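You operate a simulated robot arm through the tools that you are given. There is no shell and no other tool.

You are at the controls of a simulated robot arm. One attempt, no reset.

TASK
Flush the top-up pot with the yellow cup's water.
Fine: pour it in, cup into the white tray; open the outflow valve till the pot is empty, close it and shut the lid; spill nothing. Where these are worked on the way, their far stop is far enough and under half their travel is too little: outflow valve.

Only the result counts: the job must be done as asked and must still hold three seconds after the hand-in. Knocking over, shifting, dropping, spilling or breaking anything else fails it. A push-on lid holds only when it is set on centred and level and pressed home; a screw cap is set on level and turned clockwise until tight.

THE ROBOT
A 7-joint arm with a two-finger parallel gripper, fixed in place. Base frame: the origin is at the foot of the arm, x ahead of it, y to its left, z up; the work surface is at about z = 860. Lengths are in mm, angles in degrees, forces in N, time in s.
With the tool pointing down near the work surface it reaches from about 240 to 680 mm from the base axis. Its first joint turns from -66.0 to 66.0 degrees. Payload 2.4 kg.
Tool frame: the origin (TCP) lies between the finger pads and is the grasp point; the fingertips stand 30 mm ahead of it; z points along the fingers, y is the line along which they close. The gripper opens to 94 mm. The fingers are 28 mm wide and 10 mm thick; the gripper's body (50 by 96 mm) begins 55 mm behind the TCP.
Orientation is that of the tool frame in the base frame, as a unit quaternion [w, x, y, z]. With the fingers straight down and closing along the base's y, the tool's x points along the base's -x, its y along +y and its z along -z.

THE INTERFACE
- The arm moves only by the tool move_arm. Its argument "deltas" is a list of rows, each an object (a shift or turn left out is 0, a gripper value left out holds the last) with "turn": the turn, a rotation vector about the base's x, y, z in degrees, a list of three; "xyz": the shift along the base's x, y, z in mm, a list of three; "claw": the opening, from 0 (shut) to 1 (fully open). In form: [{"turn": [rx, ry, rz], "xyz": [tx, ty, tz], "claw": claw}, ...]. A call has 1 to 20 rows; each row shifts and turns the commanded pose from where the row before left it. Each row takes 0.2 s and may step no farther than 50 mm and 8.6 degrees from the row before; otherwise, or with a gripper value out of range, the whole call is refused. Where a pose cannot be reached the arm comes as near as it can. A force on the tool above 50 N (or 10 N above the force at the start of the call, whichever is more), or a blocked arm, ends the call early, and 0.2 s more pass. The fingers move at their own pace (about 153 mm/s each) and stop on an object; they squeeze with about 41 N. The grip force told is the motor's: it shows also when the fingers shut on nothing. Time passes only in rows, and 0.2 s behind the last, so rows that do not move let the fingers close. It gives the time, the measured TCP pose, the force on the tool (base axes), the opening and the grip force at its end, in the units of the frame above (readings bear some noise), with the torque about the TCP (base axes, N m) and any sound that the robot's microphone picked up, and new pictures: "pictures" is both (left out), scene, wrist or none.
- Cameras (640 x 400 px; columns grow to the right, rows downward): "scene" is fixed at [29.1, 481.7, 1442]; the picture's right is [-0.76, -0.65, 0.00], its down [-0.37, 0.42, -0.83] and it looks along [0.54, -0.63, -0.56] (base axes); focal length 264 px, centre (320, 200). "wrist" rides on the gripper at [76, 14, -102] in the tool frame; the picture's right is [-0.18, 0.98, 0.00], its down [-0.75, -0.14, -0.64] and it looks along [-0.63, -0.12, 0.77] (tool axes); focal length 243 px, centre (320, 200). There is no depth. A picture from a camera that has moved, and an enlarged one, comes with that camera's place and axes in the base frame and with its lens. The place of the scene camera against the robot may be out by one fixed shift of up to 18 mm in any direction.
- zoom(camera, box): a new picture of the part [left, top, right, bottom] of that camera's present view, enlarged. The clock stands still meanwhile.
- job_done(): hands the job in; it is judged then, once.

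Nothing tells you positions but the pictures and the camera data. Unless the task says otherwise, let go and move clear before handing in.

The tools are called after "Request:" as a command line: name --argument value ..., lists and objects as JSON in quotes. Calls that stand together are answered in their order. move_arm: Moves the arm, as the interface text tells. Its arguments: {"type":"object","properties":{"deltas":{"type":"array"},"pictures":{"type":"string","enum":["both","scene","wrist","none"]}},"required":["deltas"]} The other tools are called the same way: zoom (camera, box) takes an enlarged picture of a part of a camera's view; job_done () hands the job in.

At the start:

```text
clock: 0.0
tool_pos: [303.7, 144.2, 1279.4]
tcp_rot: [0.0, 0.001, 1.0, 0.0]
force: [-0.1, -0.4, 0.7]
wrist_torque: [0.0, -0.01, 0.04]
finger_gap: 93.7
grip_force: 0.0
```

scene: 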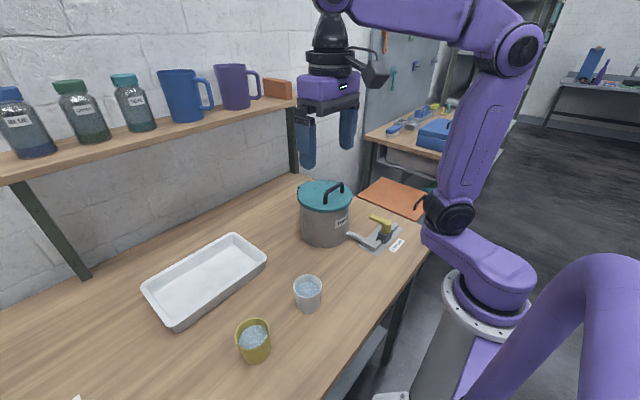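
wrist: 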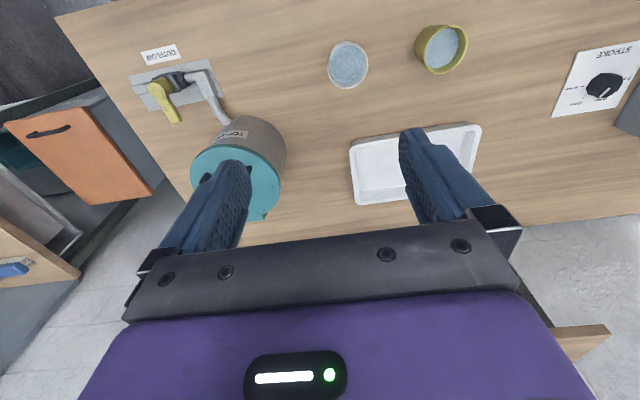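

I see a pot with a teal lid and handle, an outflow valve with a yellow lever beside it, a white cup with water, a yellow cup with water, and a white tray. I'll look closer before I move.

Request:
zoom --camera "scene" --box '[280, 160, 440, 260]'

Request:
zoom --camera "scene" --box '[130, 220, 340, 380]'

Request:
zoom --camera "wrist" --box '[110, 30, 310, 230]'

Request:
zoom --camera "wrist" --box '[310, 10, 640, 210]'

```text
4.00 times, centred on (360, 210) of scene
camera zoom: at [29.1, 481.7, 1442.0], right [-0.76, -0.65, 0.0], down [-0.37, 0.42, -0.83], along [0.54, -0.63, -0.56], focal length 1056 px, centre (160, 160)
```

zoom: 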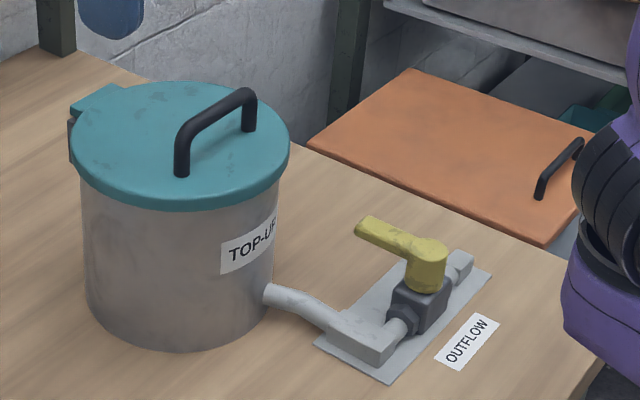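

```text
2.50 times, centred on (235, 300) of scene
camera zoom: at [29.1, 481.7, 1442.0], right [-0.76, -0.65, 0.0], down [-0.37, 0.42, -0.83], along [0.54, -0.63, -0.56], focal length 660 px, centre (532, -50)
```

zoom: 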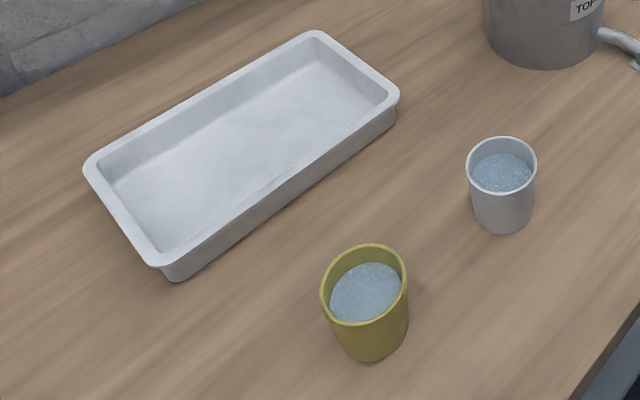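

```text
2.00 times, centred on (210, 130) of wrist
camera zoom: at [227.0, 157.9, 1381.5], right [0.18, 0.98, 0.0], down [0.75, -0.14, 0.64], along [0.63, -0.12, -0.77], focal length 485 px, centre (540, 340)
```

zoom: 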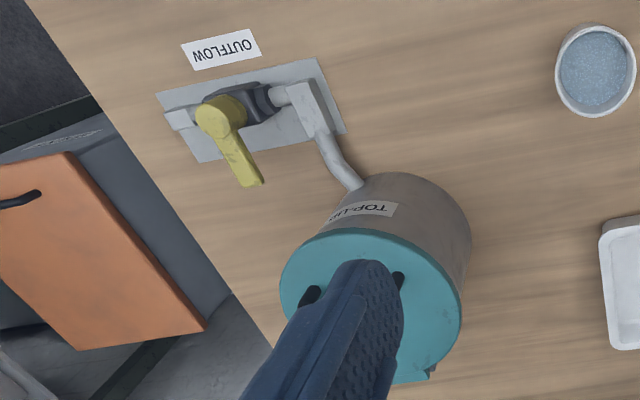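

```text
1.94 times, centred on (475, 110) of wrist
camera zoom: at [227.0, 157.9, 1381.5], right [0.18, 0.98, 0.0], down [0.75, -0.14, 0.64], along [0.63, -0.12, -0.77], focal length 470 px, centre (19, 374)
```

zoom: 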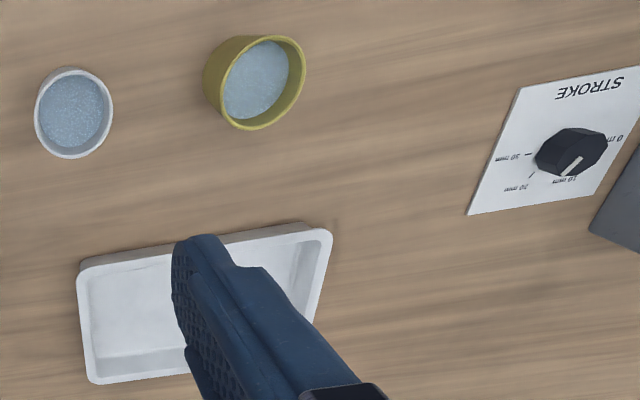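

The pot with its hinged-looking teal lid stands at about (478, -63), with its top near z 983. The valve is near (300, -155), the white cup near (320, 187) and the yellow cup near (332, 343). I'll move the wrist camera in for a closer look at the lid and valve.

Request:
move_arm --deltas '[{"xyz": [6.4, -36, -26]}, {"xyz": [6.4, -36, -26]}, {"xyz": [6.4, -36, -26]}, {"xyz": [6.4, -36, -26]}, {"xyz": [6.4, -36, -26]}, {}]'

```text
clock: 1.4
tool_pos: [334.6, -36.9, 1150.5]
tcp_rot: [0.0, -0.001, 1.0, 0.0]
force: [-1.4, 0.0, -0.6]
wrist_torque: [-0.04, 0.0, 0.02]
finger_gap: 93.8
grip_force: 0.1
camera wrist: at [258.3, -22.8, 1251.9], right [0.18, 0.98, 0.0], down [0.75, -0.14, 0.64], along [0.63, -0.12, -0.77], focal length 243 px, centre (320, 200)
```

scene: 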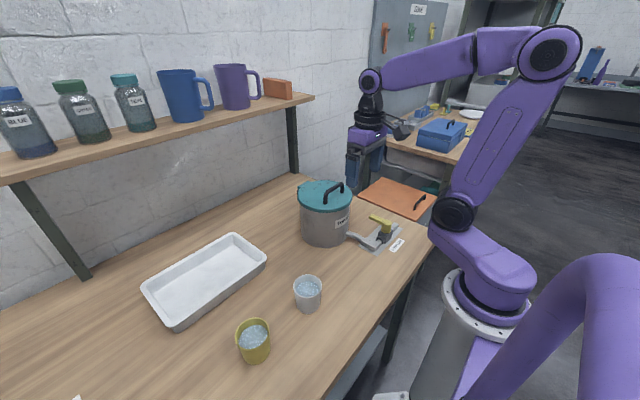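
wrist: 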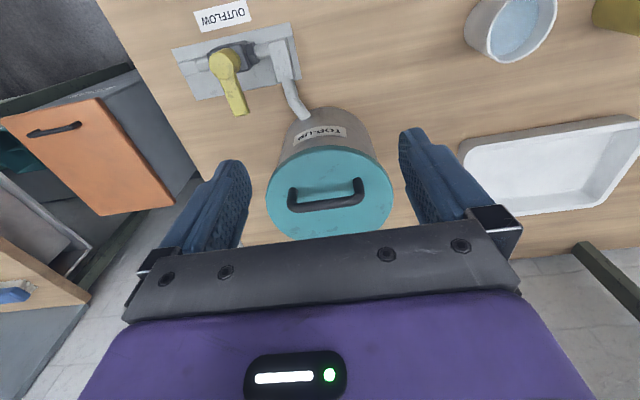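

The lid and handle now show between the fingers. I'll zoom in on the lid, its hinge and the valve.

Request:
zoom --camera "wrist" --box '[240, 90, 420, 250]'

Request:
zoom --camera "wrist" --box '[160, 0, 320, 130]'

Request:
zoom --camera "scene" --box '[285, 165, 375, 255]'

```text
2.50 times, centred on (330, 170) of wrist
camera zoom: at [258.3, -22.8, 1251.9], right [0.18, 0.98, 0.0], down [0.75, -0.14, 0.64], along [0.63, -0.12, -0.77], focal length 606 px, centre (295, 275)
```

zoom: 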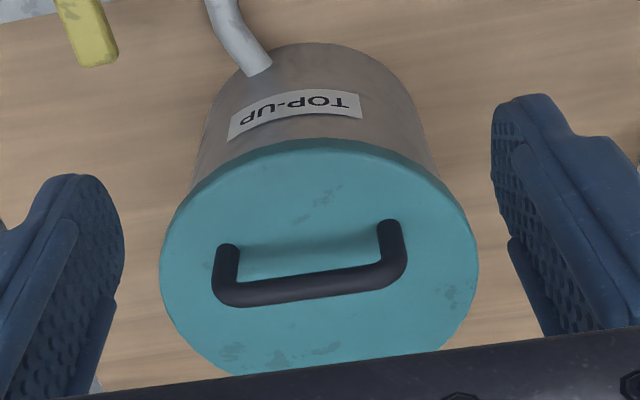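

```text
3.08 times, centred on (240, 65) of wrist
camera zoom: at [258.3, -22.8, 1251.9], right [0.18, 0.98, 0.0], down [0.75, -0.14, 0.64], along [0.63, -0.12, -0.77], focal length 746 px, centre (566, 615)
```

zoom: 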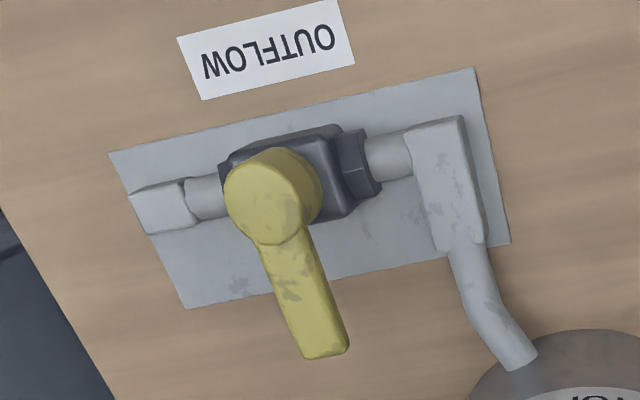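

```text
4.44 times, centred on (330, 210) of scene
camera zoom: at [29.1, 481.7, 1442.0], right [-0.76, -0.65, 0.0], down [-0.37, 0.42, -0.83], along [0.54, -0.63, -0.56], focal length 1173 px, centre (276, 156)
```

zoom: 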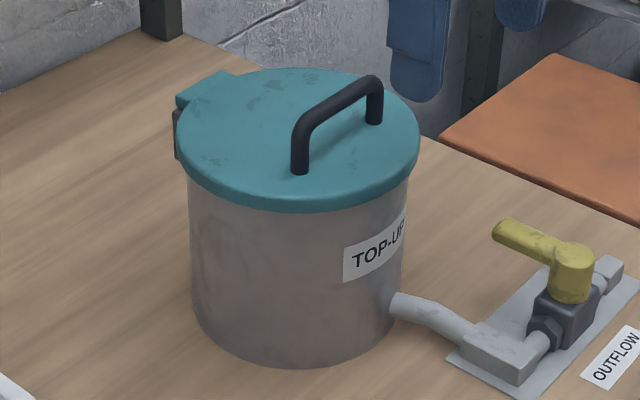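

The pot's lid is hinged at the far (+x) side. Its handle bar lies along y at about (434, -49, 1045), with the lid top near z 1010. I'll turn the hand 90° about z so the fingers can close across the bar, and hover above it.

Request:
move_arm --deltas '[{"turn": [0, 0, -8.5], "xyz": [9, -1, 0]}, {"turn": [0, 0, -8.5], "xyz": [9, -1, 0]}, {"turn": [0, 0, -8.5], "xyz": [9, -1, 0]}, {"turn": [0, 0, -8.5], "xyz": [9, -1, 0]}, {"turn": [0, 0, -8.5], "xyz": [9, -1, 0]}, {"turn": [0, 0, -8.5], "xyz": [9, -1, 0]}, {"turn": [0, 0, -8.5], "xyz": [9, -1, 0]}, {"turn": [0, 0, -8.5], "xyz": [9, -1, 0]}, {"turn": [0, 0, -8.5], "xyz": [9, -1, 0]}, {"turn": [0, 0, -8.5], "xyz": [9, -1, 0]}, {"turn": [0, 0, -5], "xyz": [9, -2, 0]}, {}]'

```text
clock: 4.0
tool_pos: [434.3, -48.7, 1149.1]
tcp_rot: [0.001, 0.707, 0.707, 0.0]
force: [0.1, -0.5, 0.1]
wrist_torque: [0.01, -0.02, -0.04]
finger_gap: 93.9
grip_force: 0.1
camera wrist: at [447.7, 28.2, 1250.8], right [0.98, -0.18, 0.0], down [-0.14, -0.75, 0.64], along [-0.12, -0.63, -0.77], focal length 243 px, centre (320, 200)
```

scene: 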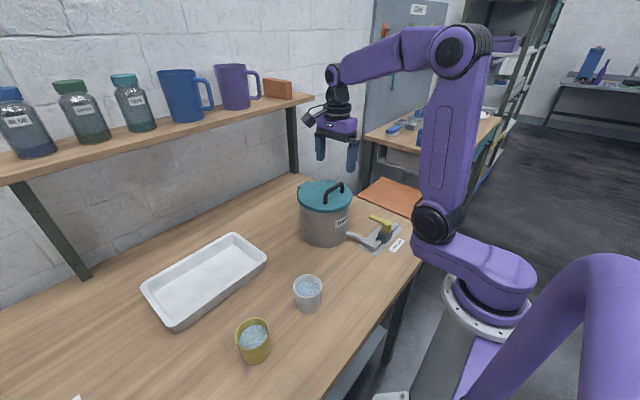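
wrist: 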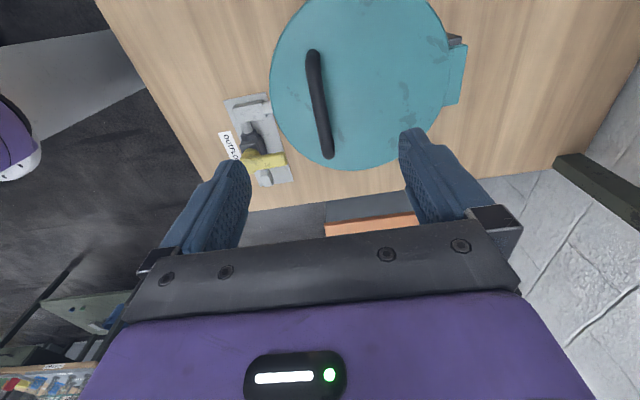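

The turn went through, and the bar centre comes out at about (434.5, -46). I'll go down until the fingertips straddle the bar, and check before closing.

Request:
move_arm --deltas '[{"xyz": [0.3, 1, -28]}, {"xyz": [0, 1, -28]}, {"xyz": [0, 0, -28]}, {}]'

Request:
zoom --camera "scene" --box '[285, 120, 385, 220]'

```text
clock: 5.0
tool_pos: [432.2, -47.9, 1065.2]
tcp_rot: [0.0, 0.707, 0.707, 0.001]
force: [0.2, -0.4, 0.8]
wrist_torque: [-0.01, -0.02, 0.0]
finger_gap: 93.9
grip_force: 0.1
camera wrist: at [446.6, 29.0, 1168.1], right [0.98, -0.18, 0.0], down [-0.14, -0.75, 0.64], along [-0.12, -0.63, -0.77], focal length 243 px, centre (320, 200)
```

scene: 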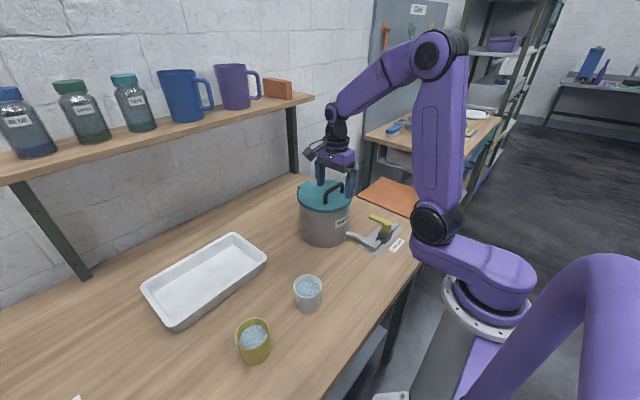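
wrist: 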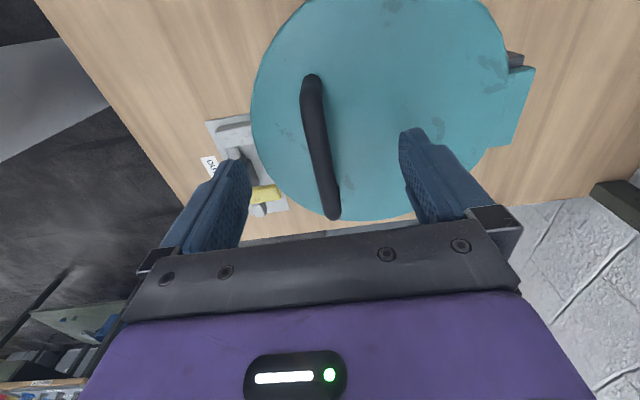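

```text
4.00 times, centred on (335, 170) of scene
camera zoom: at [29.1, 481.7, 1442.0], right [-0.76, -0.65, 0.0], down [-0.37, 0.42, -0.83], along [0.54, -0.63, -0.56], focal length 1056 px, centre (260, 320)
```

zoom: 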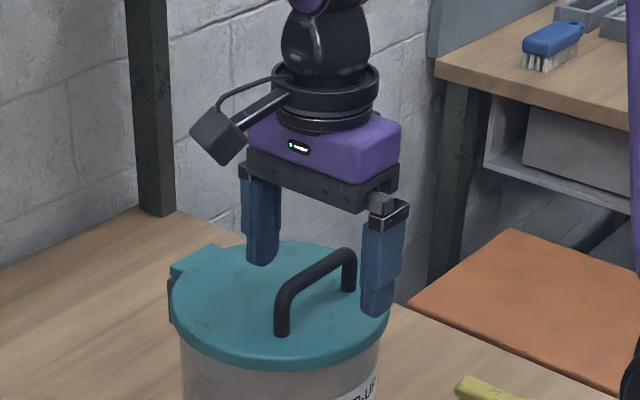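

The fingers straddle the bar. I'll drop 5 mm and close on it gently.

Request:
move_arm --deltas '[{"xyz": [1, 0, -5]}, {"claw": 0.3}, {"claw": 0.0}, {}, {}]'

Request:
zoom --camera "scene" --box '[285, 120, 385, 220]'

```text
clock: 6.2
tool_pos: [435.0, -47.2, 1059.6]
tcp_rot: [0.0, 0.707, 0.707, 0.0]
force: [2.5, 0.0, -3.3]
wrist_torque: [0.01, 0.02, -0.01]
finger_gap: 11.5
grip_force: 44.9
camera wrist: at [448.7, 28.9, 1162.6], right [0.98, -0.18, 0.0], down [-0.14, -0.75, 0.64], along [-0.12, -0.63, -0.77], focal length 243 px, centre (320, 200)
```

scene: 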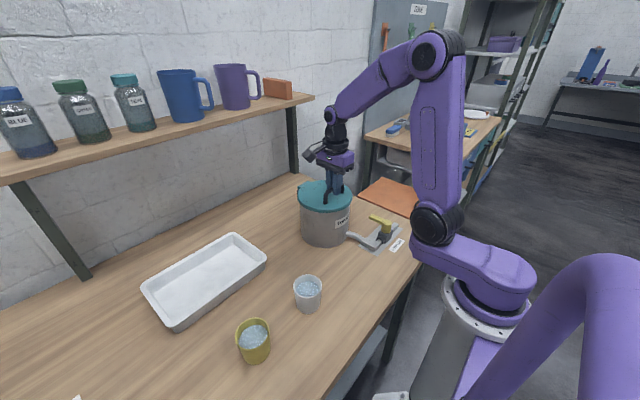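
wrist: 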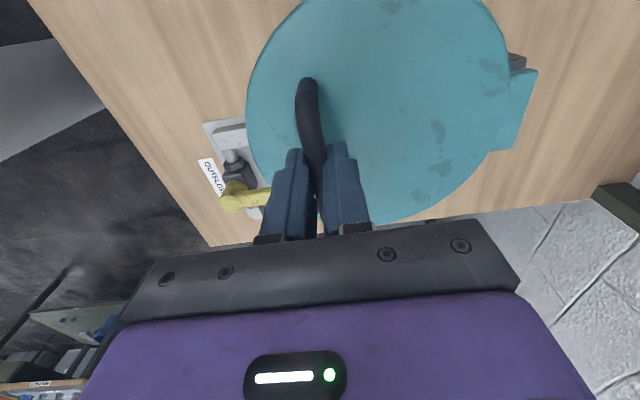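

```text
4.00 times, centred on (335, 170) of scene
camera zoom: at [29.2, 481.7, 1442.0], right [-0.76, -0.65, 0.0], down [-0.37, 0.42, -0.83], along [0.54, -0.63, -0.56], focal length 1056 px, centre (260, 320)
```

zoom: 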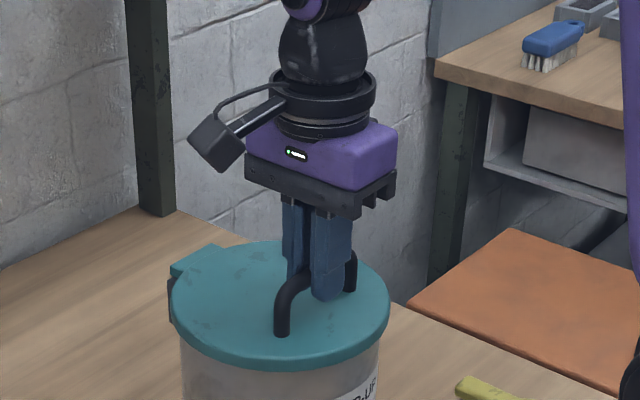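

The bar is gripped with an 11.5 mm gap. I'll start the opening arc about the hinge, taken near (555, 1000), and watch the forces.

Request:
move_arm --deltas '[{"xyz": [2, 0, 5.1]}, {"xyz": [2.2, 0, 5.2]}, {"xyz": [2.5, 0, 5.0]}, {"xyz": [2.6, 0, 4.9]}, {}]'

Request:
zoom --camera "scene" --box '[285, 120, 385, 220]'

```text
clock: 7.4
tool_pos: [443.7, -47.4, 1080.7]
tcp_rot: [-0.003, 0.707, 0.707, -0.003]
force: [-25.6, -10.2, 7.8]
wrist_torque: [-0.23, 0.51, 0.04]
finger_gap: 11.6
grip_force: 45.0
camera wrist: at [457.8, 28.9, 1182.8], right [0.98, -0.18, -0.01], down [-0.14, -0.75, 0.64], along [-0.12, -0.63, -0.77], focal length 243 px, centre (320, 200)
```

scene: 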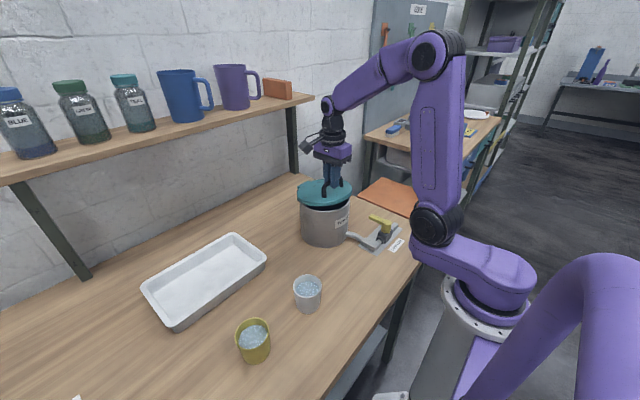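
wrist: 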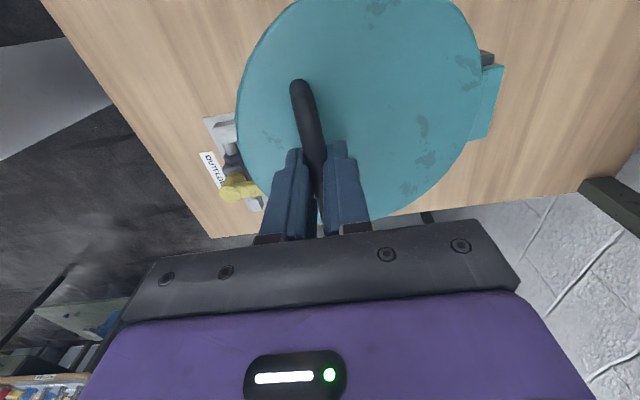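

```text
4.00 times, centred on (335, 170) of scene
camera zoom: at [28.2, 481.4, 1442.1], right [-0.76, -0.65, 0.0], down [-0.36, 0.42, -0.83], along [0.54, -0.63, -0.56], focal length 1056 px, centre (260, 320)
```

zoom: 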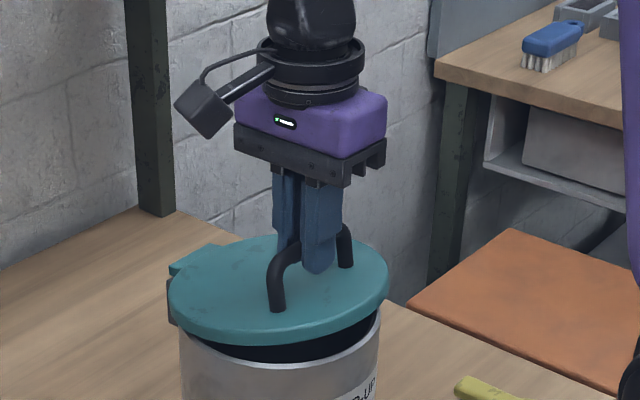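

The lid is lifting. The radial force suggests the hinge sits a little higher than I took it, so I'll refine the arc and go on.

Request:
move_arm --deltas '[{"xyz": [-0.5, 0, 3.5]}, {"xyz": [3.0, 0, 5.0]}, {"xyz": [2.9, 0, 4.6]}, {"xyz": [3.0, 0, 4.5]}, {}]' --pictures "none"

```text
clock: 8.6
tool_pos: [453.9, -46.8, 1097.7]
tcp_rot: [0.001, 0.707, 0.707, -0.001]
force: [-13.7, -12.9, 6.4]
wrist_torque: [-0.18, 0.31, 0.01]
finger_gap: 11.6
grip_force: 44.7
```

The forces are small and the lid follows. I'll correct for a slight tilt of the hinge axis and continue to about 40°.

Request:
move_arm --deltas '[{"xyz": [2.4, -0.6, 4.5]}, {"xyz": [3.2, -0.4, 4.3]}, {"xyz": [3.5, -0.2, 4.0]}, {"xyz": [3.7, -0.2, 3.9]}, {"xyz": [3.9, -0.2, 3.7]}, {"xyz": [4.1, -0.2, 3.6]}, {"xyz": [4.2, -0.2, 3.3]}, {"xyz": [4.4, -0.2, 3.2]}, {}]' --pictures "scene"

```text
clock: 10.6
tool_pos: [482.0, -47.6, 1128.5]
tcp_rot: [0.0, 0.706, 0.708, 0.002]
force: [-9.5, 3.4, 7.1]
wrist_torque: [0.37, 0.26, -0.13]
finger_gap: 11.2
grip_force: 45.0
```

scene: 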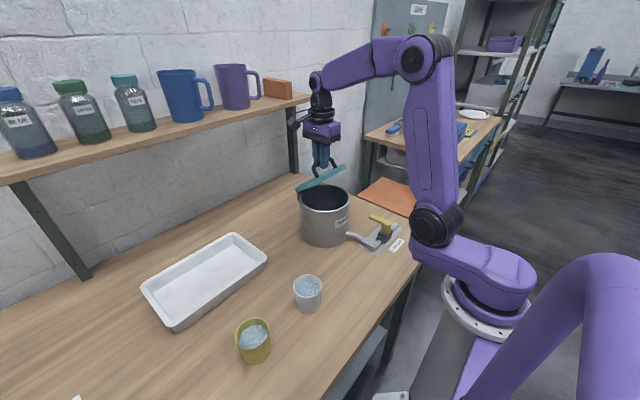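

The lid is now about 40° open and smooth. I'll continue to about 70°.

Request:
move_arm --deltas '[{"xyz": [4.2, -0.1, 3.5]}, {"xyz": [4.6, -0.1, 2.9]}, {"xyz": [4.8, -0.1, 2.6]}, {"xyz": [4.9, -0.1, 2.4]}, {"xyz": [5.0, -0.1, 2.2]}, {"xyz": [5.0, -0.1, 1.9]}, {"xyz": [5.2, -0.1, 1.7]}, {"xyz": [5.2, -0.1, 1.5]}, {"xyz": [5.3, -0.2, 1.3]}, {"xyz": [5.3, -0.2, 1.0]}, {"xyz": [5.4, -0.2, 0.8]}, {"xyz": [5.4, -0.2, 0.6]}, {}]' --pictures "both"

```text
clock: 13.4
tool_pos: [542.8, -48.1, 1151.8]
tcp_rot: [0.001, 0.706, 0.708, 0.002]
force: [-4.0, 20.1, 25.4]
wrist_torque: [-0.01, 0.07, -0.13]
finger_gap: 11.5
grip_force: 45.0
camera wrist: at [557.0, 28.3, 1254.3], right [0.98, -0.18, 0.0], down [-0.14, -0.76, 0.64], along [-0.11, -0.63, -0.77], focal length 243 px, centre (320, 200)
```

scene: 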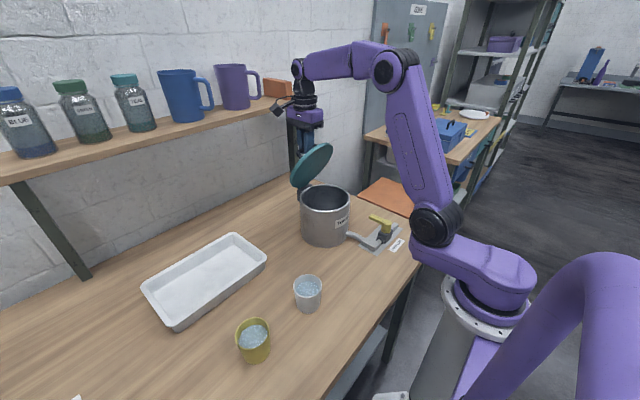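
wrist: 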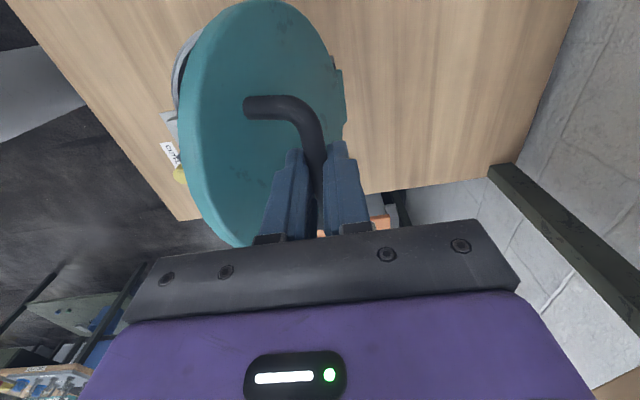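

The lid is about 70° open. I'll relieve the up and sideways load and carry it past vertical in small steps.

Request:
move_arm --deltas '[{"xyz": [3.5, 0.8, 1.5]}, {"xyz": [5.4, 0.5, 0.6]}, {"xyz": [5.4, 0, 0.0]}, {"xyz": [5.4, 0, -0.2]}, {"xyz": [5.4, 0, -0.5]}, {"xyz": [5.4, 0, -0.8]}, {"xyz": [5.3, 0, -1.0]}, {"xyz": [5.3, 0, -1.2]}, {}]' --pictures "scene"

```text
clock: 15.4
tool_pos: [585.4, -47.3, 1148.8]
tcp_rot: [0.0, 0.707, 0.707, 0.0]
force: [0.0, 13.4, 8.2]
wrist_torque: [0.28, 0.08, -0.03]
finger_gap: 11.4
grip_force: 45.3
```

scene: 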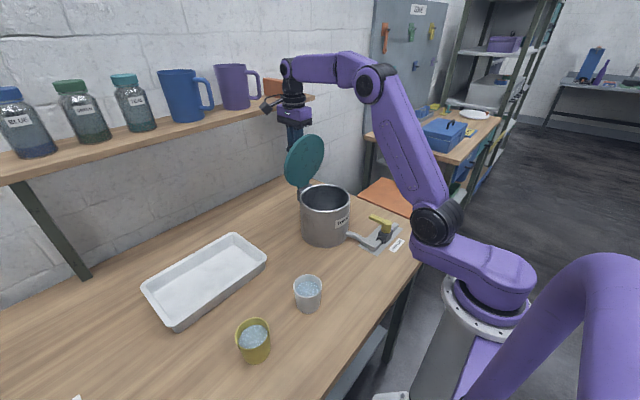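

The lid is near vertical. I'll continue past vertical and watch for a hinge stop.

Request:
move_arm --deltas '[{"xyz": [5.2, 0.3, -1.3]}, {"xyz": [5.2, 0.3, -1.6]}, {"xyz": [5.1, 0, -1.8]}, {"xyz": [5.0, 0, -2.1]}, {}]' --pictures "none"

```text
clock: 16.6
tool_pos: [607.4, -48.3, 1143.2]
tcp_rot: [0.003, 0.707, 0.707, 0.001]
force: [4.3, 8.5, 15.7]
wrist_torque: [0.08, -0.02, -0.02]
finger_gap: 11.4
grip_force: 44.8
```

Request:
move_arm --deltas '[{"xyz": [4.8, 0.2, -1.6]}, {"xyz": [4.7, 0.2, -2.3]}, {"xyz": [4.6, 0, -2.5]}, {}]' --pictures "both"

Request:
zoom --camera "scene" --box '[250, 60, 370, 260]'

```text
clock: 17.6
tool_pos: [619.3, -48.5, 1136.0]
tcp_rot: [0.002, 0.707, 0.708, 0.001]
force: [9.5, 4.5, 20.2]
wrist_torque: [-0.14, -0.06, -0.02]
finger_gap: 11.5
grip_force: 45.0
camera wrist: at [633.0, 28.4, 1239.0], right [0.98, -0.18, 0.0], down [-0.14, -0.75, 0.64], along [-0.12, -0.63, -0.77], focal length 243 px, centre (320, 200)
```

scene: 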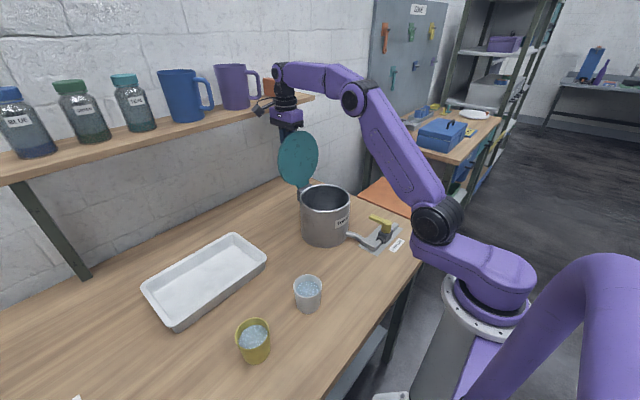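
wrist: 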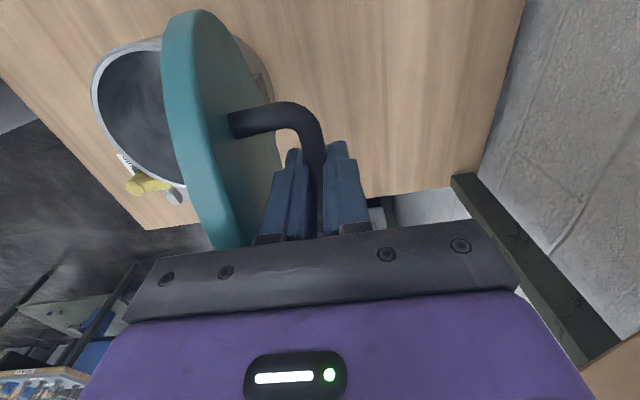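

```text
2.00 times, centred on (310, 160) of scene
camera zoom: at [29.0, 481.9, 1441.9], right [-0.76, -0.65, 0.0], down [-0.37, 0.42, -0.83], along [0.54, -0.63, -0.56], focal length 528 px, centre (340, 280)
```

zoom: 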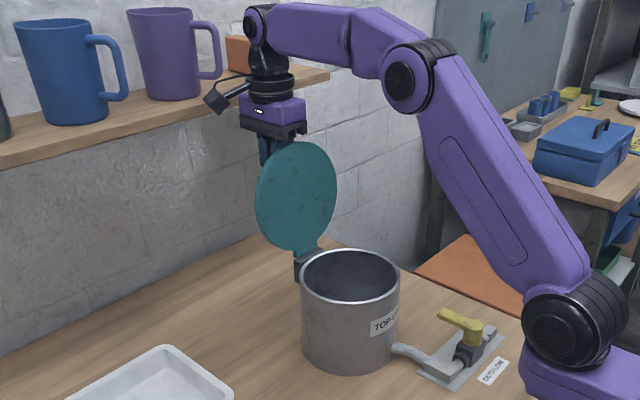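

The lid is about 106° open and leaning back. I'll go a bit further to find its open stop.

Request:
move_arm --deltas '[{"xyz": [4.4, 0, -1.6]}, {"xyz": [4.3, 0, -2.8]}, {"xyz": [4.2, 0, -3.0]}, {}]' --pictures "none"

```text
clock: 18.6
tool_pos: [632.8, -48.7, 1128.8]
tcp_rot: [0.001, 0.707, 0.708, 0.0]
force: [10.3, 3.8, 18.3]
wrist_torque: [-0.14, -0.01, -0.03]
finger_gap: 11.6
grip_force: 44.8
```

Request:
move_arm --deltas '[{"xyz": [4.1, 0, -2.4]}, {"xyz": [4.0, 0, -3.2]}, {"xyz": [3.8, 0, -3.4]}, {}]' --pictures "scene"

Request:
zoom --camera "scene" --box '[250, 60, 370, 260]'

```text
clock: 19.2
tool_pos: [633.4, -47.9, 1128.1]
tcp_rot: [-0.005, 0.707, 0.707, -0.006]
force: [-16.3, 1.5, 7.6]
wrist_torque: [-0.05, 0.26, 0.03]
finger_gap: 11.5
grip_force: 45.3
stopped in row 2: the force on the tool passed its limit at 55 N (the readings are from after the stop); the commanded pose is now the measured one
```

scene: 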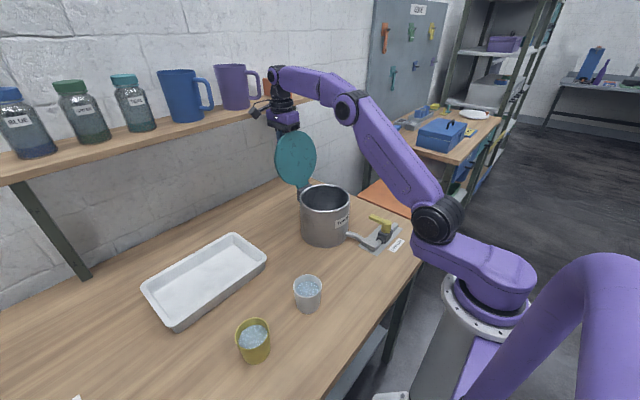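

```text
2.00 times, centred on (310, 160) of scene
camera zoom: at [28.4, 481.7, 1442.0], right [-0.76, -0.65, 0.0], down [-0.36, 0.42, -0.83], along [0.54, -0.63, -0.56], focal length 528 px, centre (340, 280)
```

zoom: 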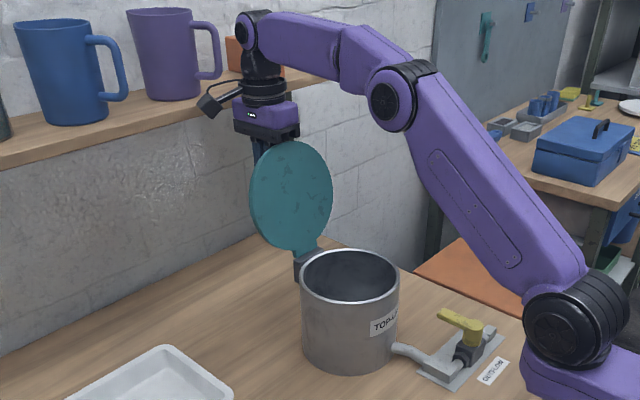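

A firm contact came at about 112° open, which is either the hinge stop or a finger touching the lid edge. I'll release with a small opening while shifting +x, so the near finger doesn't push the lid shut, and see whether the lid stays.

Request:
move_arm --deltas '[{"xyz": [2, 0, 0], "claw": 0.17}, {"xyz": [3, 0, 0], "claw": 0.24}, {"xyz": [3, 0, 0], "claw": 0.3}, {}, {}]' --pictures "both"

Request:
zoom --camera "scene" --box '[250, 60, 370, 260]'

```text
clock: 20.4
tool_pos: [642.9, -49.2, 1128.5]
tcp_rot: [-0.005, 0.708, 0.706, -0.004]
force: [-5.3, -1.4, -1.8]
wrist_torque: [-0.02, 0.03, 0.08]
finger_gap: 30.5
grip_force: 2.5
camera wrist: at [657.5, 27.4, 1229.7], right [0.98, -0.18, -0.01], down [-0.13, -0.75, 0.64], along [-0.13, -0.63, -0.77], focal length 243 px, centre (320, 200)
```

scene: 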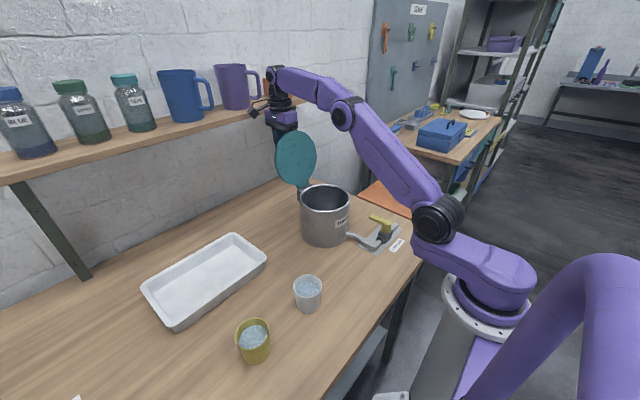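
wrist: 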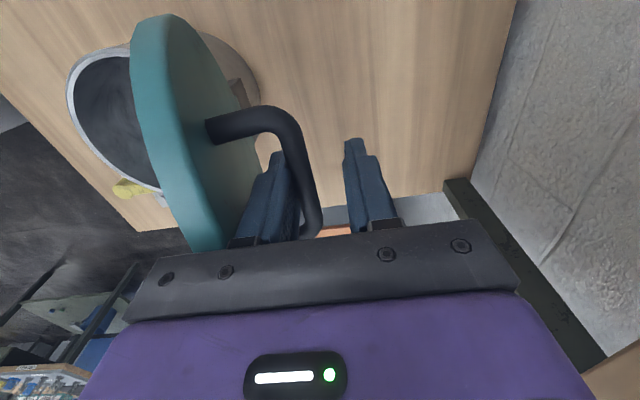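

```text
2.00 times, centred on (310, 160) of scene
camera zoom: at [29.0, 481.6, 1442.0], right [-0.76, -0.65, 0.0], down [-0.37, 0.42, -0.83], along [0.54, -0.63, -0.56], focal length 528 px, centre (340, 280)
```

zoom: 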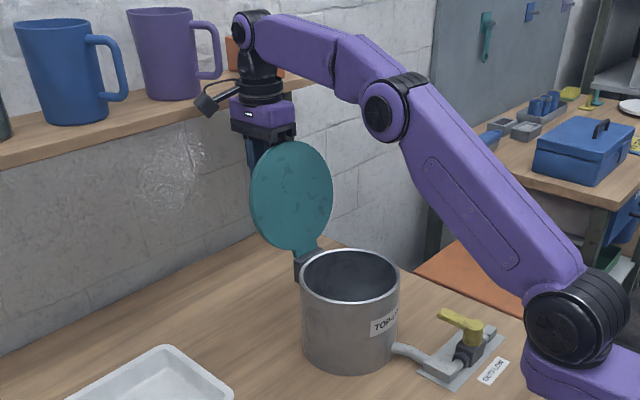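

The lid stays put, with the far finger well clear of the bar. I'll lift straight up out of the bar, keeping off the lid edge.

Request:
move_arm --deltas '[{"xyz": [0, 0, 7]}, {"xyz": [0, 0, 8]}, {"xyz": [2, 0, 10]}, {"xyz": [4, 0, 15]}, {"xyz": [6, 0, 20]}, {"xyz": [0, 0, 30]}, {"xyz": [0, 0, 30]}, {}]' --pictures "both"

Request:
zoom --camera "scene" --box '[250, 60, 370, 260]'

```text
clock: 22.2
tool_pos: [612.1, -44.6, 1209.9]
tcp_rot: [-0.003, 0.707, 0.708, -0.004]
force: [-0.9, -0.5, 0.9]
wrist_torque: [-0.02, 0.03, -0.06]
finger_gap: 28.0
grip_force: 0.0
out of reach, approached as far as the arm can: row 3, 4, 5, 6, 7
camera wrist: at [626.9, 31.8, 1312.8], right [0.98, -0.18, -0.01], down [-0.13, -0.75, 0.64], along [-0.13, -0.63, -0.77], focal length 243 px, centre (320, 200)
```

scene: 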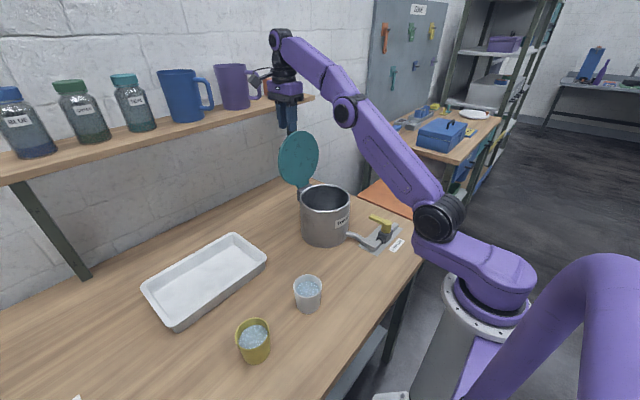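
wrist: 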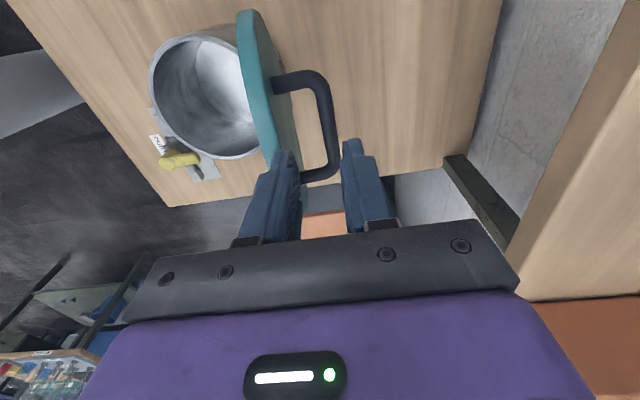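

```text
2.00 times, centred on (310, 160) of scene
camera zoom: at [29.1, 481.7, 1442.0], right [-0.76, -0.65, 0.0], down [-0.37, 0.42, -0.83], along [0.54, -0.63, -0.56], focal length 528 px, centre (340, 280)
```

zoom: 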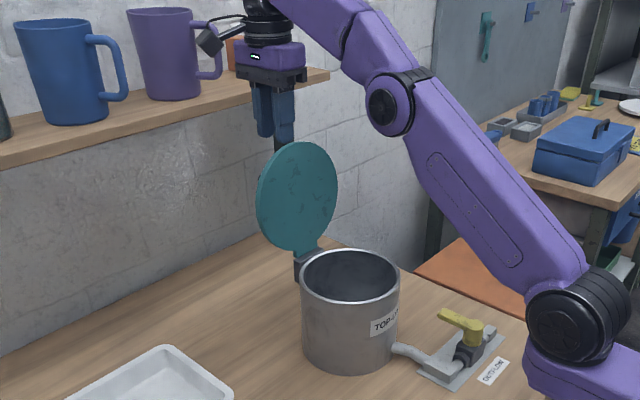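

The lid stays open past vertical and the fingers are free of the bar. I'll back off toward the robot, above the lid.

Request:
move_arm --deltas '[{"xyz": [-20, 0, 20]}, {"xyz": [-40, 0, 0]}, {"xyz": [-40, 0, 0]}, {"xyz": [-40, 20, 0]}, {}]' --pictures "both"

```text
clock: 23.4
tool_pos: [471.4, -24.7, 1231.3]
tcp_rot: [-0.003, 0.707, 0.707, -0.003]
force: [-0.6, 0.0, 0.5]
wrist_torque: [-0.02, -0.01, 0.0]
finger_gap: 27.9
grip_force: 0.1
camera wrist: at [486.3, 52.9, 1333.5], right [0.98, -0.18, -0.01], down [-0.13, -0.75, 0.64], along [-0.13, -0.63, -0.77], focal length 243 px, centre (320, 200)
```

scene: 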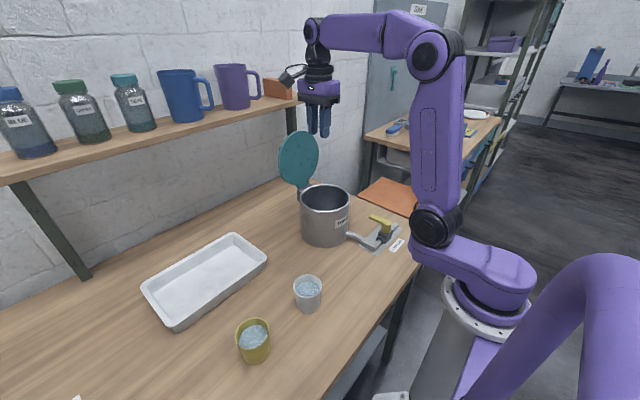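
wrist: 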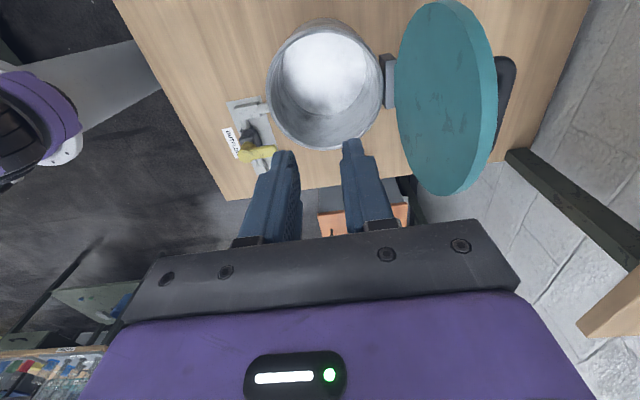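

The lid rests open and clear, and the pot is empty. Before I take the cup, I'll test in free air whether the wrist can reach the pouring attitude I want: hand on the +y side, camera up. I'll back off and turn about z first.

Request:
move_arm --deltas '[{"turn": [0, 0, 8.5], "xyz": [-5, 5, 0]}, {"turn": [0, 0, 8.5], "xyz": [-5, 5, 0]}, {"turn": [0, 0, 8.5], "xyz": [-5, 5, 0]}, {"turn": [0, 0, 8.5], "xyz": [-5, 5, 0]}, {"turn": [0, 0, 8.5], "xyz": [-5, 5, 0]}, {"turn": [0, 0, 8.5], "xyz": [-5, 5, 0]}, {"turn": [0, 0, 8.5]}, {"turn": [0, 0, 8.5]}, {"turn": [0, 0, 8.5]}, {"turn": [0, 0, 8.5]}, {"turn": [0, 0, 8.5]}, {"turn": [0, 0, 8.5]}, {"turn": [0, 0, 8.5]}, {"turn": [0, 0, 8.5]}, {"turn": [0, 0, 8.5]}, {"turn": [0, 0, 8.5]}, {"turn": [0, 0, 8.5]}, {"turn": [0, 0, 8.5]}, {"turn": [0, 0, 8.5]}, {"turn": [0, 0, 8.5]}]' --pictures "scene"

```text
clock: 27.6
tool_pos: [441.3, 7.0, 1230.0]
tcp_rot: [0.004, -0.645, 0.764, -0.004]
force: [-0.5, 0.7, -0.9]
wrist_torque: [-0.02, 0.0, -0.02]
finger_gap: 28.1
grip_force: 0.0
```

scene: 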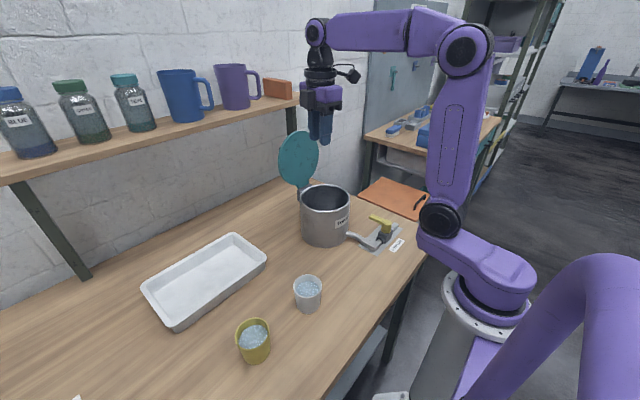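

That attitude works at vertical. Now I'll test the tilt toward pouring, a turn about -x with the hand swinging to +y.

Request:
move_arm --deltas '[{"turn": [0, 0, 8.5]}, {"turn": [-8.5, 0, 1.5]}, {"turn": [-8.5, 0, 0]}, {"turn": [-8.5, 0, 0]}, {"turn": [-8.5, 0, 0]}, {"turn": [-8.5, 0, 0]}, {"turn": [-8.5, 0, 0]}, {"turn": [-8.5, 0, 0]}, {"turn": [-8.5, 0, 0]}, {}]' --pictures "both"

```text
clock: 29.8
tool_pos: [441.6, 6.9, 1229.7]
tcp_rot: [0.392, 0.588, -0.582, 0.401]
force: [-0.7, 1.0, 0.4]
wrist_torque: [-0.01, 0.02, 0.0]
finger_gap: 28.3
grip_force: 0.1
camera wrist: at [425.6, 72.8, 1338.4], right [-0.98, 0.06, -0.18], down [0.13, 0.88, -0.46], along [0.13, -0.48, -0.87], focal length 243 px, centre (320, 200)
```

scene: 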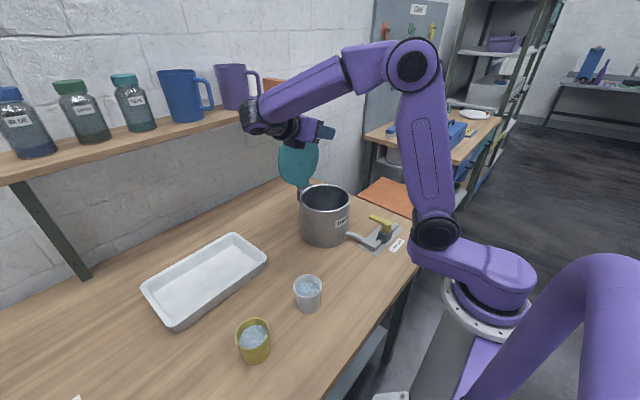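
wrist: 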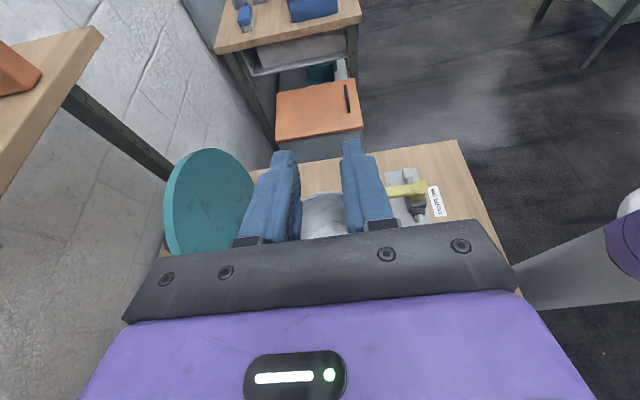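

The pouring attitude is fully reachable. I'll return the tool to vertical, turn it to face the yellow cup from the robot's side, and look closely.

Request:
move_arm --deltas '[{"turn": [8.5, 0, 0]}, {"turn": [8.5, 0, 0], "xyz": [-16, 18, -6]}, {"turn": [8.5, 0, 0], "xyz": [-16, 18, -6]}, {"turn": [8.5, 0, 0], "xyz": [-16, 18, -6]}, {"turn": [8.5, 0, 0], "xyz": [-16, 18, -6]}, {"turn": [8.5, 0, 0], "xyz": [-16, 18, -6]}, {"turn": [8.5, 0, 0], "xyz": [-16, 18, -6]}, {"turn": [8.5, 0, 0], "xyz": [-16, 20, -6]}, {"turn": [0, 0, -8], "xyz": [-16, 20, -8]}, {"turn": [0, 0, -8], "xyz": [-16, 22, -8]}, {"turn": [0, 0, -8], "xyz": [-16, 22, -8]}, {"turn": [0, 0, -8], "xyz": [-16, 22, -8]}, {"turn": [0, 0, -8], "xyz": [-15, 23, -8]}, {}]' --pictures "both"

```text
clock: 32.8
tool_pos: [252.5, 242.4, 1148.4]
tcp_rot: [0.002, -0.421, 0.907, -0.006]
force: [0.5, 0.6, -0.5]
wrist_torque: [0.03, 0.0, -0.02]
finger_gap: 28.2
grip_force: 0.0
camera wrist: at [190.0, 194.2, 1251.0], right [-0.63, 0.77, -0.01], down [0.59, 0.49, 0.64], along [0.5, 0.4, -0.77], focal length 243 px, centre (320, 200)
```

scene: 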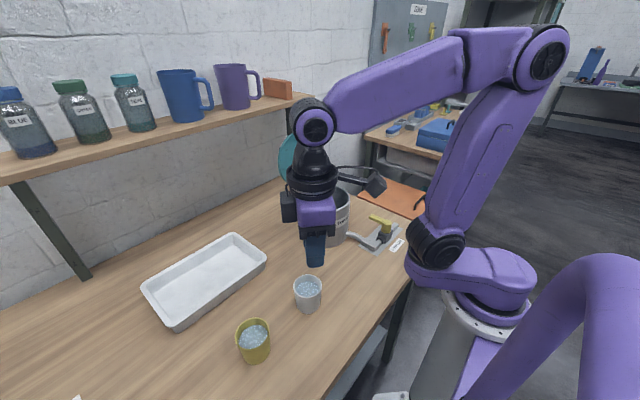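
wrist: 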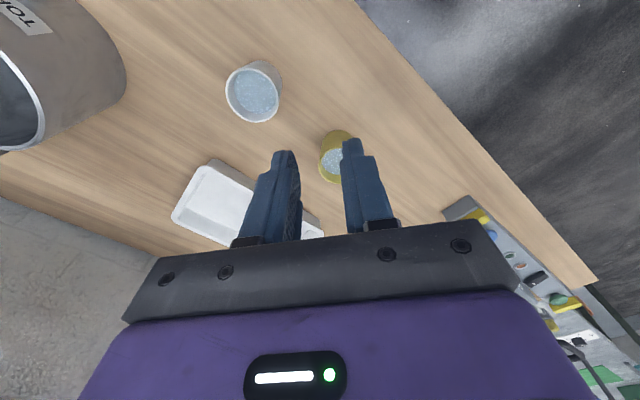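

I'll open the gripper for a clear view and zoom in on the yellow cup.

Request:
move_arm --deltas '[{"claw": 1.0, "xyz": [0, 0, -30]}, {"xyz": [0, 0, -30]}, {}]' --pictures "wrist"

Request:
zoom --camera "wrist" --box '[250, 90, 410, 190]'

Request:
zoom --camera "scene" --box '[200, 260, 340, 380]'

```text
clock: 33.6
tool_pos: [251.1, 242.4, 1089.1]
tcp_rot: [0.003, -0.422, 0.907, -0.005]
force: [0.0, -0.8, 0.5]
wrist_torque: [-0.01, -0.02, -0.02]
finger_gap: 94.1
grip_force: 0.0
camera wrist: at [189.8, 194.7, 1190.7], right [-0.63, 0.77, -0.01], down [0.59, 0.49, 0.64], along [0.5, 0.4, -0.77], focal length 243 px, centre (320, 200)
```

wrist: 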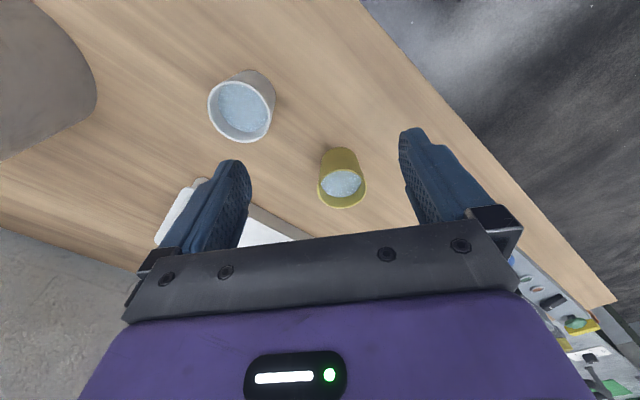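

```text
4.00 times, centred on (330, 140) of wrist
camera zoom: at [189.8, 194.7, 1190.7], right [-0.63, 0.77, -0.01], down [0.59, 0.49, 0.64], along [0.5, 0.4, -0.77], focal length 970 px, centre (280, 440)
```

zoom: 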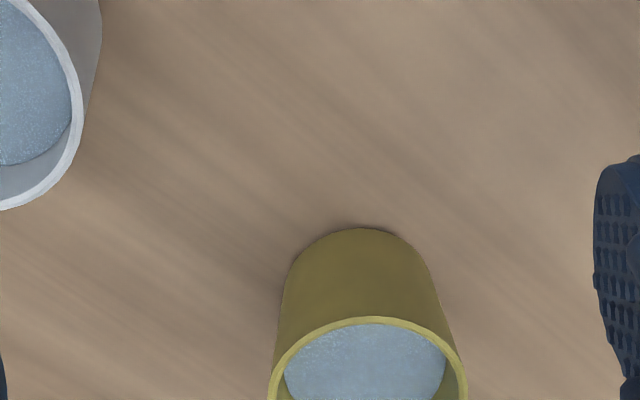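

```text
3.33 times, centred on (270, 320) of scene
camera zoom: at [29.1, 481.7, 1442.0], right [-0.76, -0.65, 0.0], down [-0.37, 0.42, -0.83], along [0.54, -0.63, -0.56], focal length 880 px, centre (487, -200)
```

zoom: 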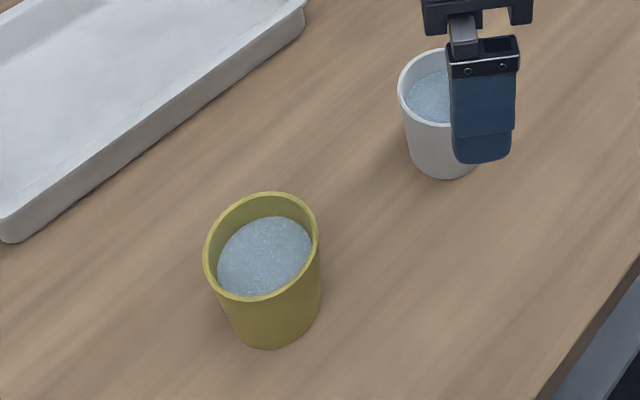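

The yellow cup's axis comes out at about (325, 341), with the rim at z 930 and a radius of 33. The white cup is at about (312, 186). I'll pitch the tool 45° toward the yellow cup at a pre-grasp standoff.

Request:
move_arm --deltas '[{"turn": [5.74, -4.84, 0], "xyz": [3.2, 5.6, -8]}, {"turn": [5.74, -4.84, 0], "xyz": [3.2, 5.6, -10]}, {"turn": [5.74, -4.84, 0], "xyz": [3.2, 5.6, -12]}, {"turn": [5.74, -4.84, 0], "xyz": [3.2, 5.6, -15]}, {"turn": [5.74, -4.84, 0], "xyz": [3.2, 5.6, -15]}, {"turn": [5.74, -4.84, 0], "xyz": [3.2, 5.6, -15]}, {}]' --pictures "both"

Request:
zoom --camera "scene" --box '[200, 200, 400, 400]'

```text
clock: 35.2
tool_pos: [277.2, 261.3, 1032.5]
tcp_rot: [0.293, -0.392, 0.867, 0.097]
force: [-0.3, 0.9, 1.0]
wrist_torque: [0.03, 0.02, -0.03]
finger_gap: 94.0
grip_force: 0.1
out of reach, approached as far as the arm can: row 4, 5, 6
camera wrist: at [182.5, 183.1, 1070.1], right [-0.63, 0.78, 0.05], down [0.22, 0.12, 0.97], along [0.75, 0.62, -0.24], focal length 243 px, centre (320, 200)
```

scene: 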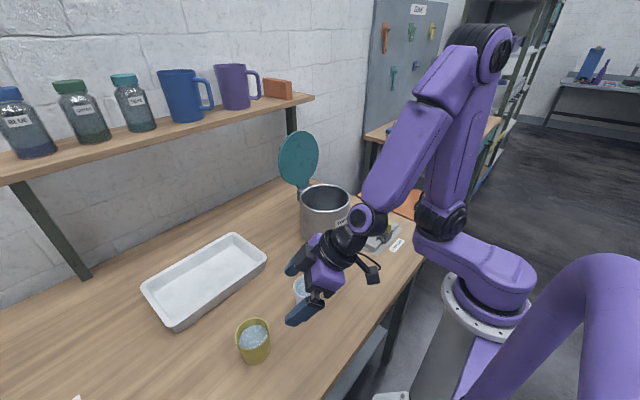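
wrist: 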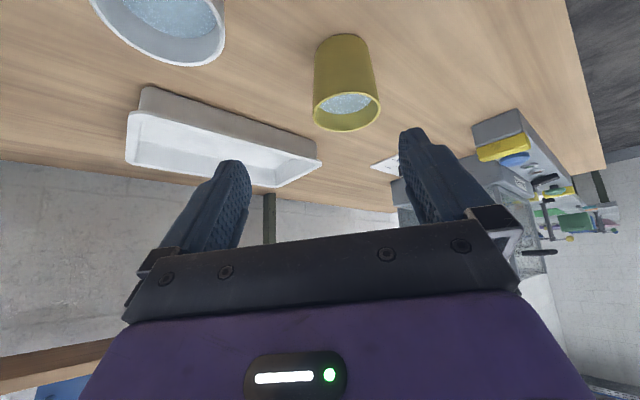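

```text
2.00 times, centred on (300, 300) of scene
camera zoom: at [29.1, 481.7, 1442.0], right [-0.76, -0.65, 0.0], down [-0.37, 0.42, -0.83], along [0.54, -0.63, -0.56], focal length 528 px, centre (360, 0)
```

zoom: 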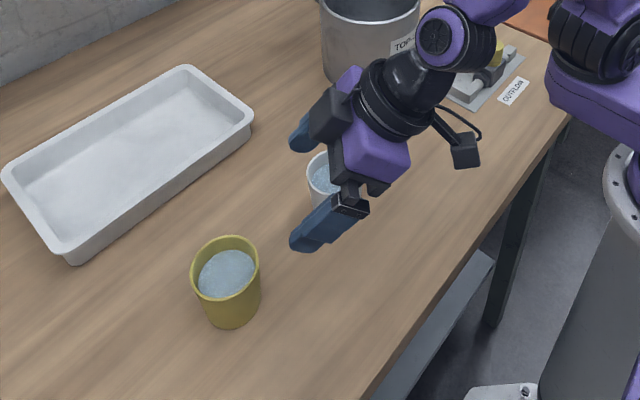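

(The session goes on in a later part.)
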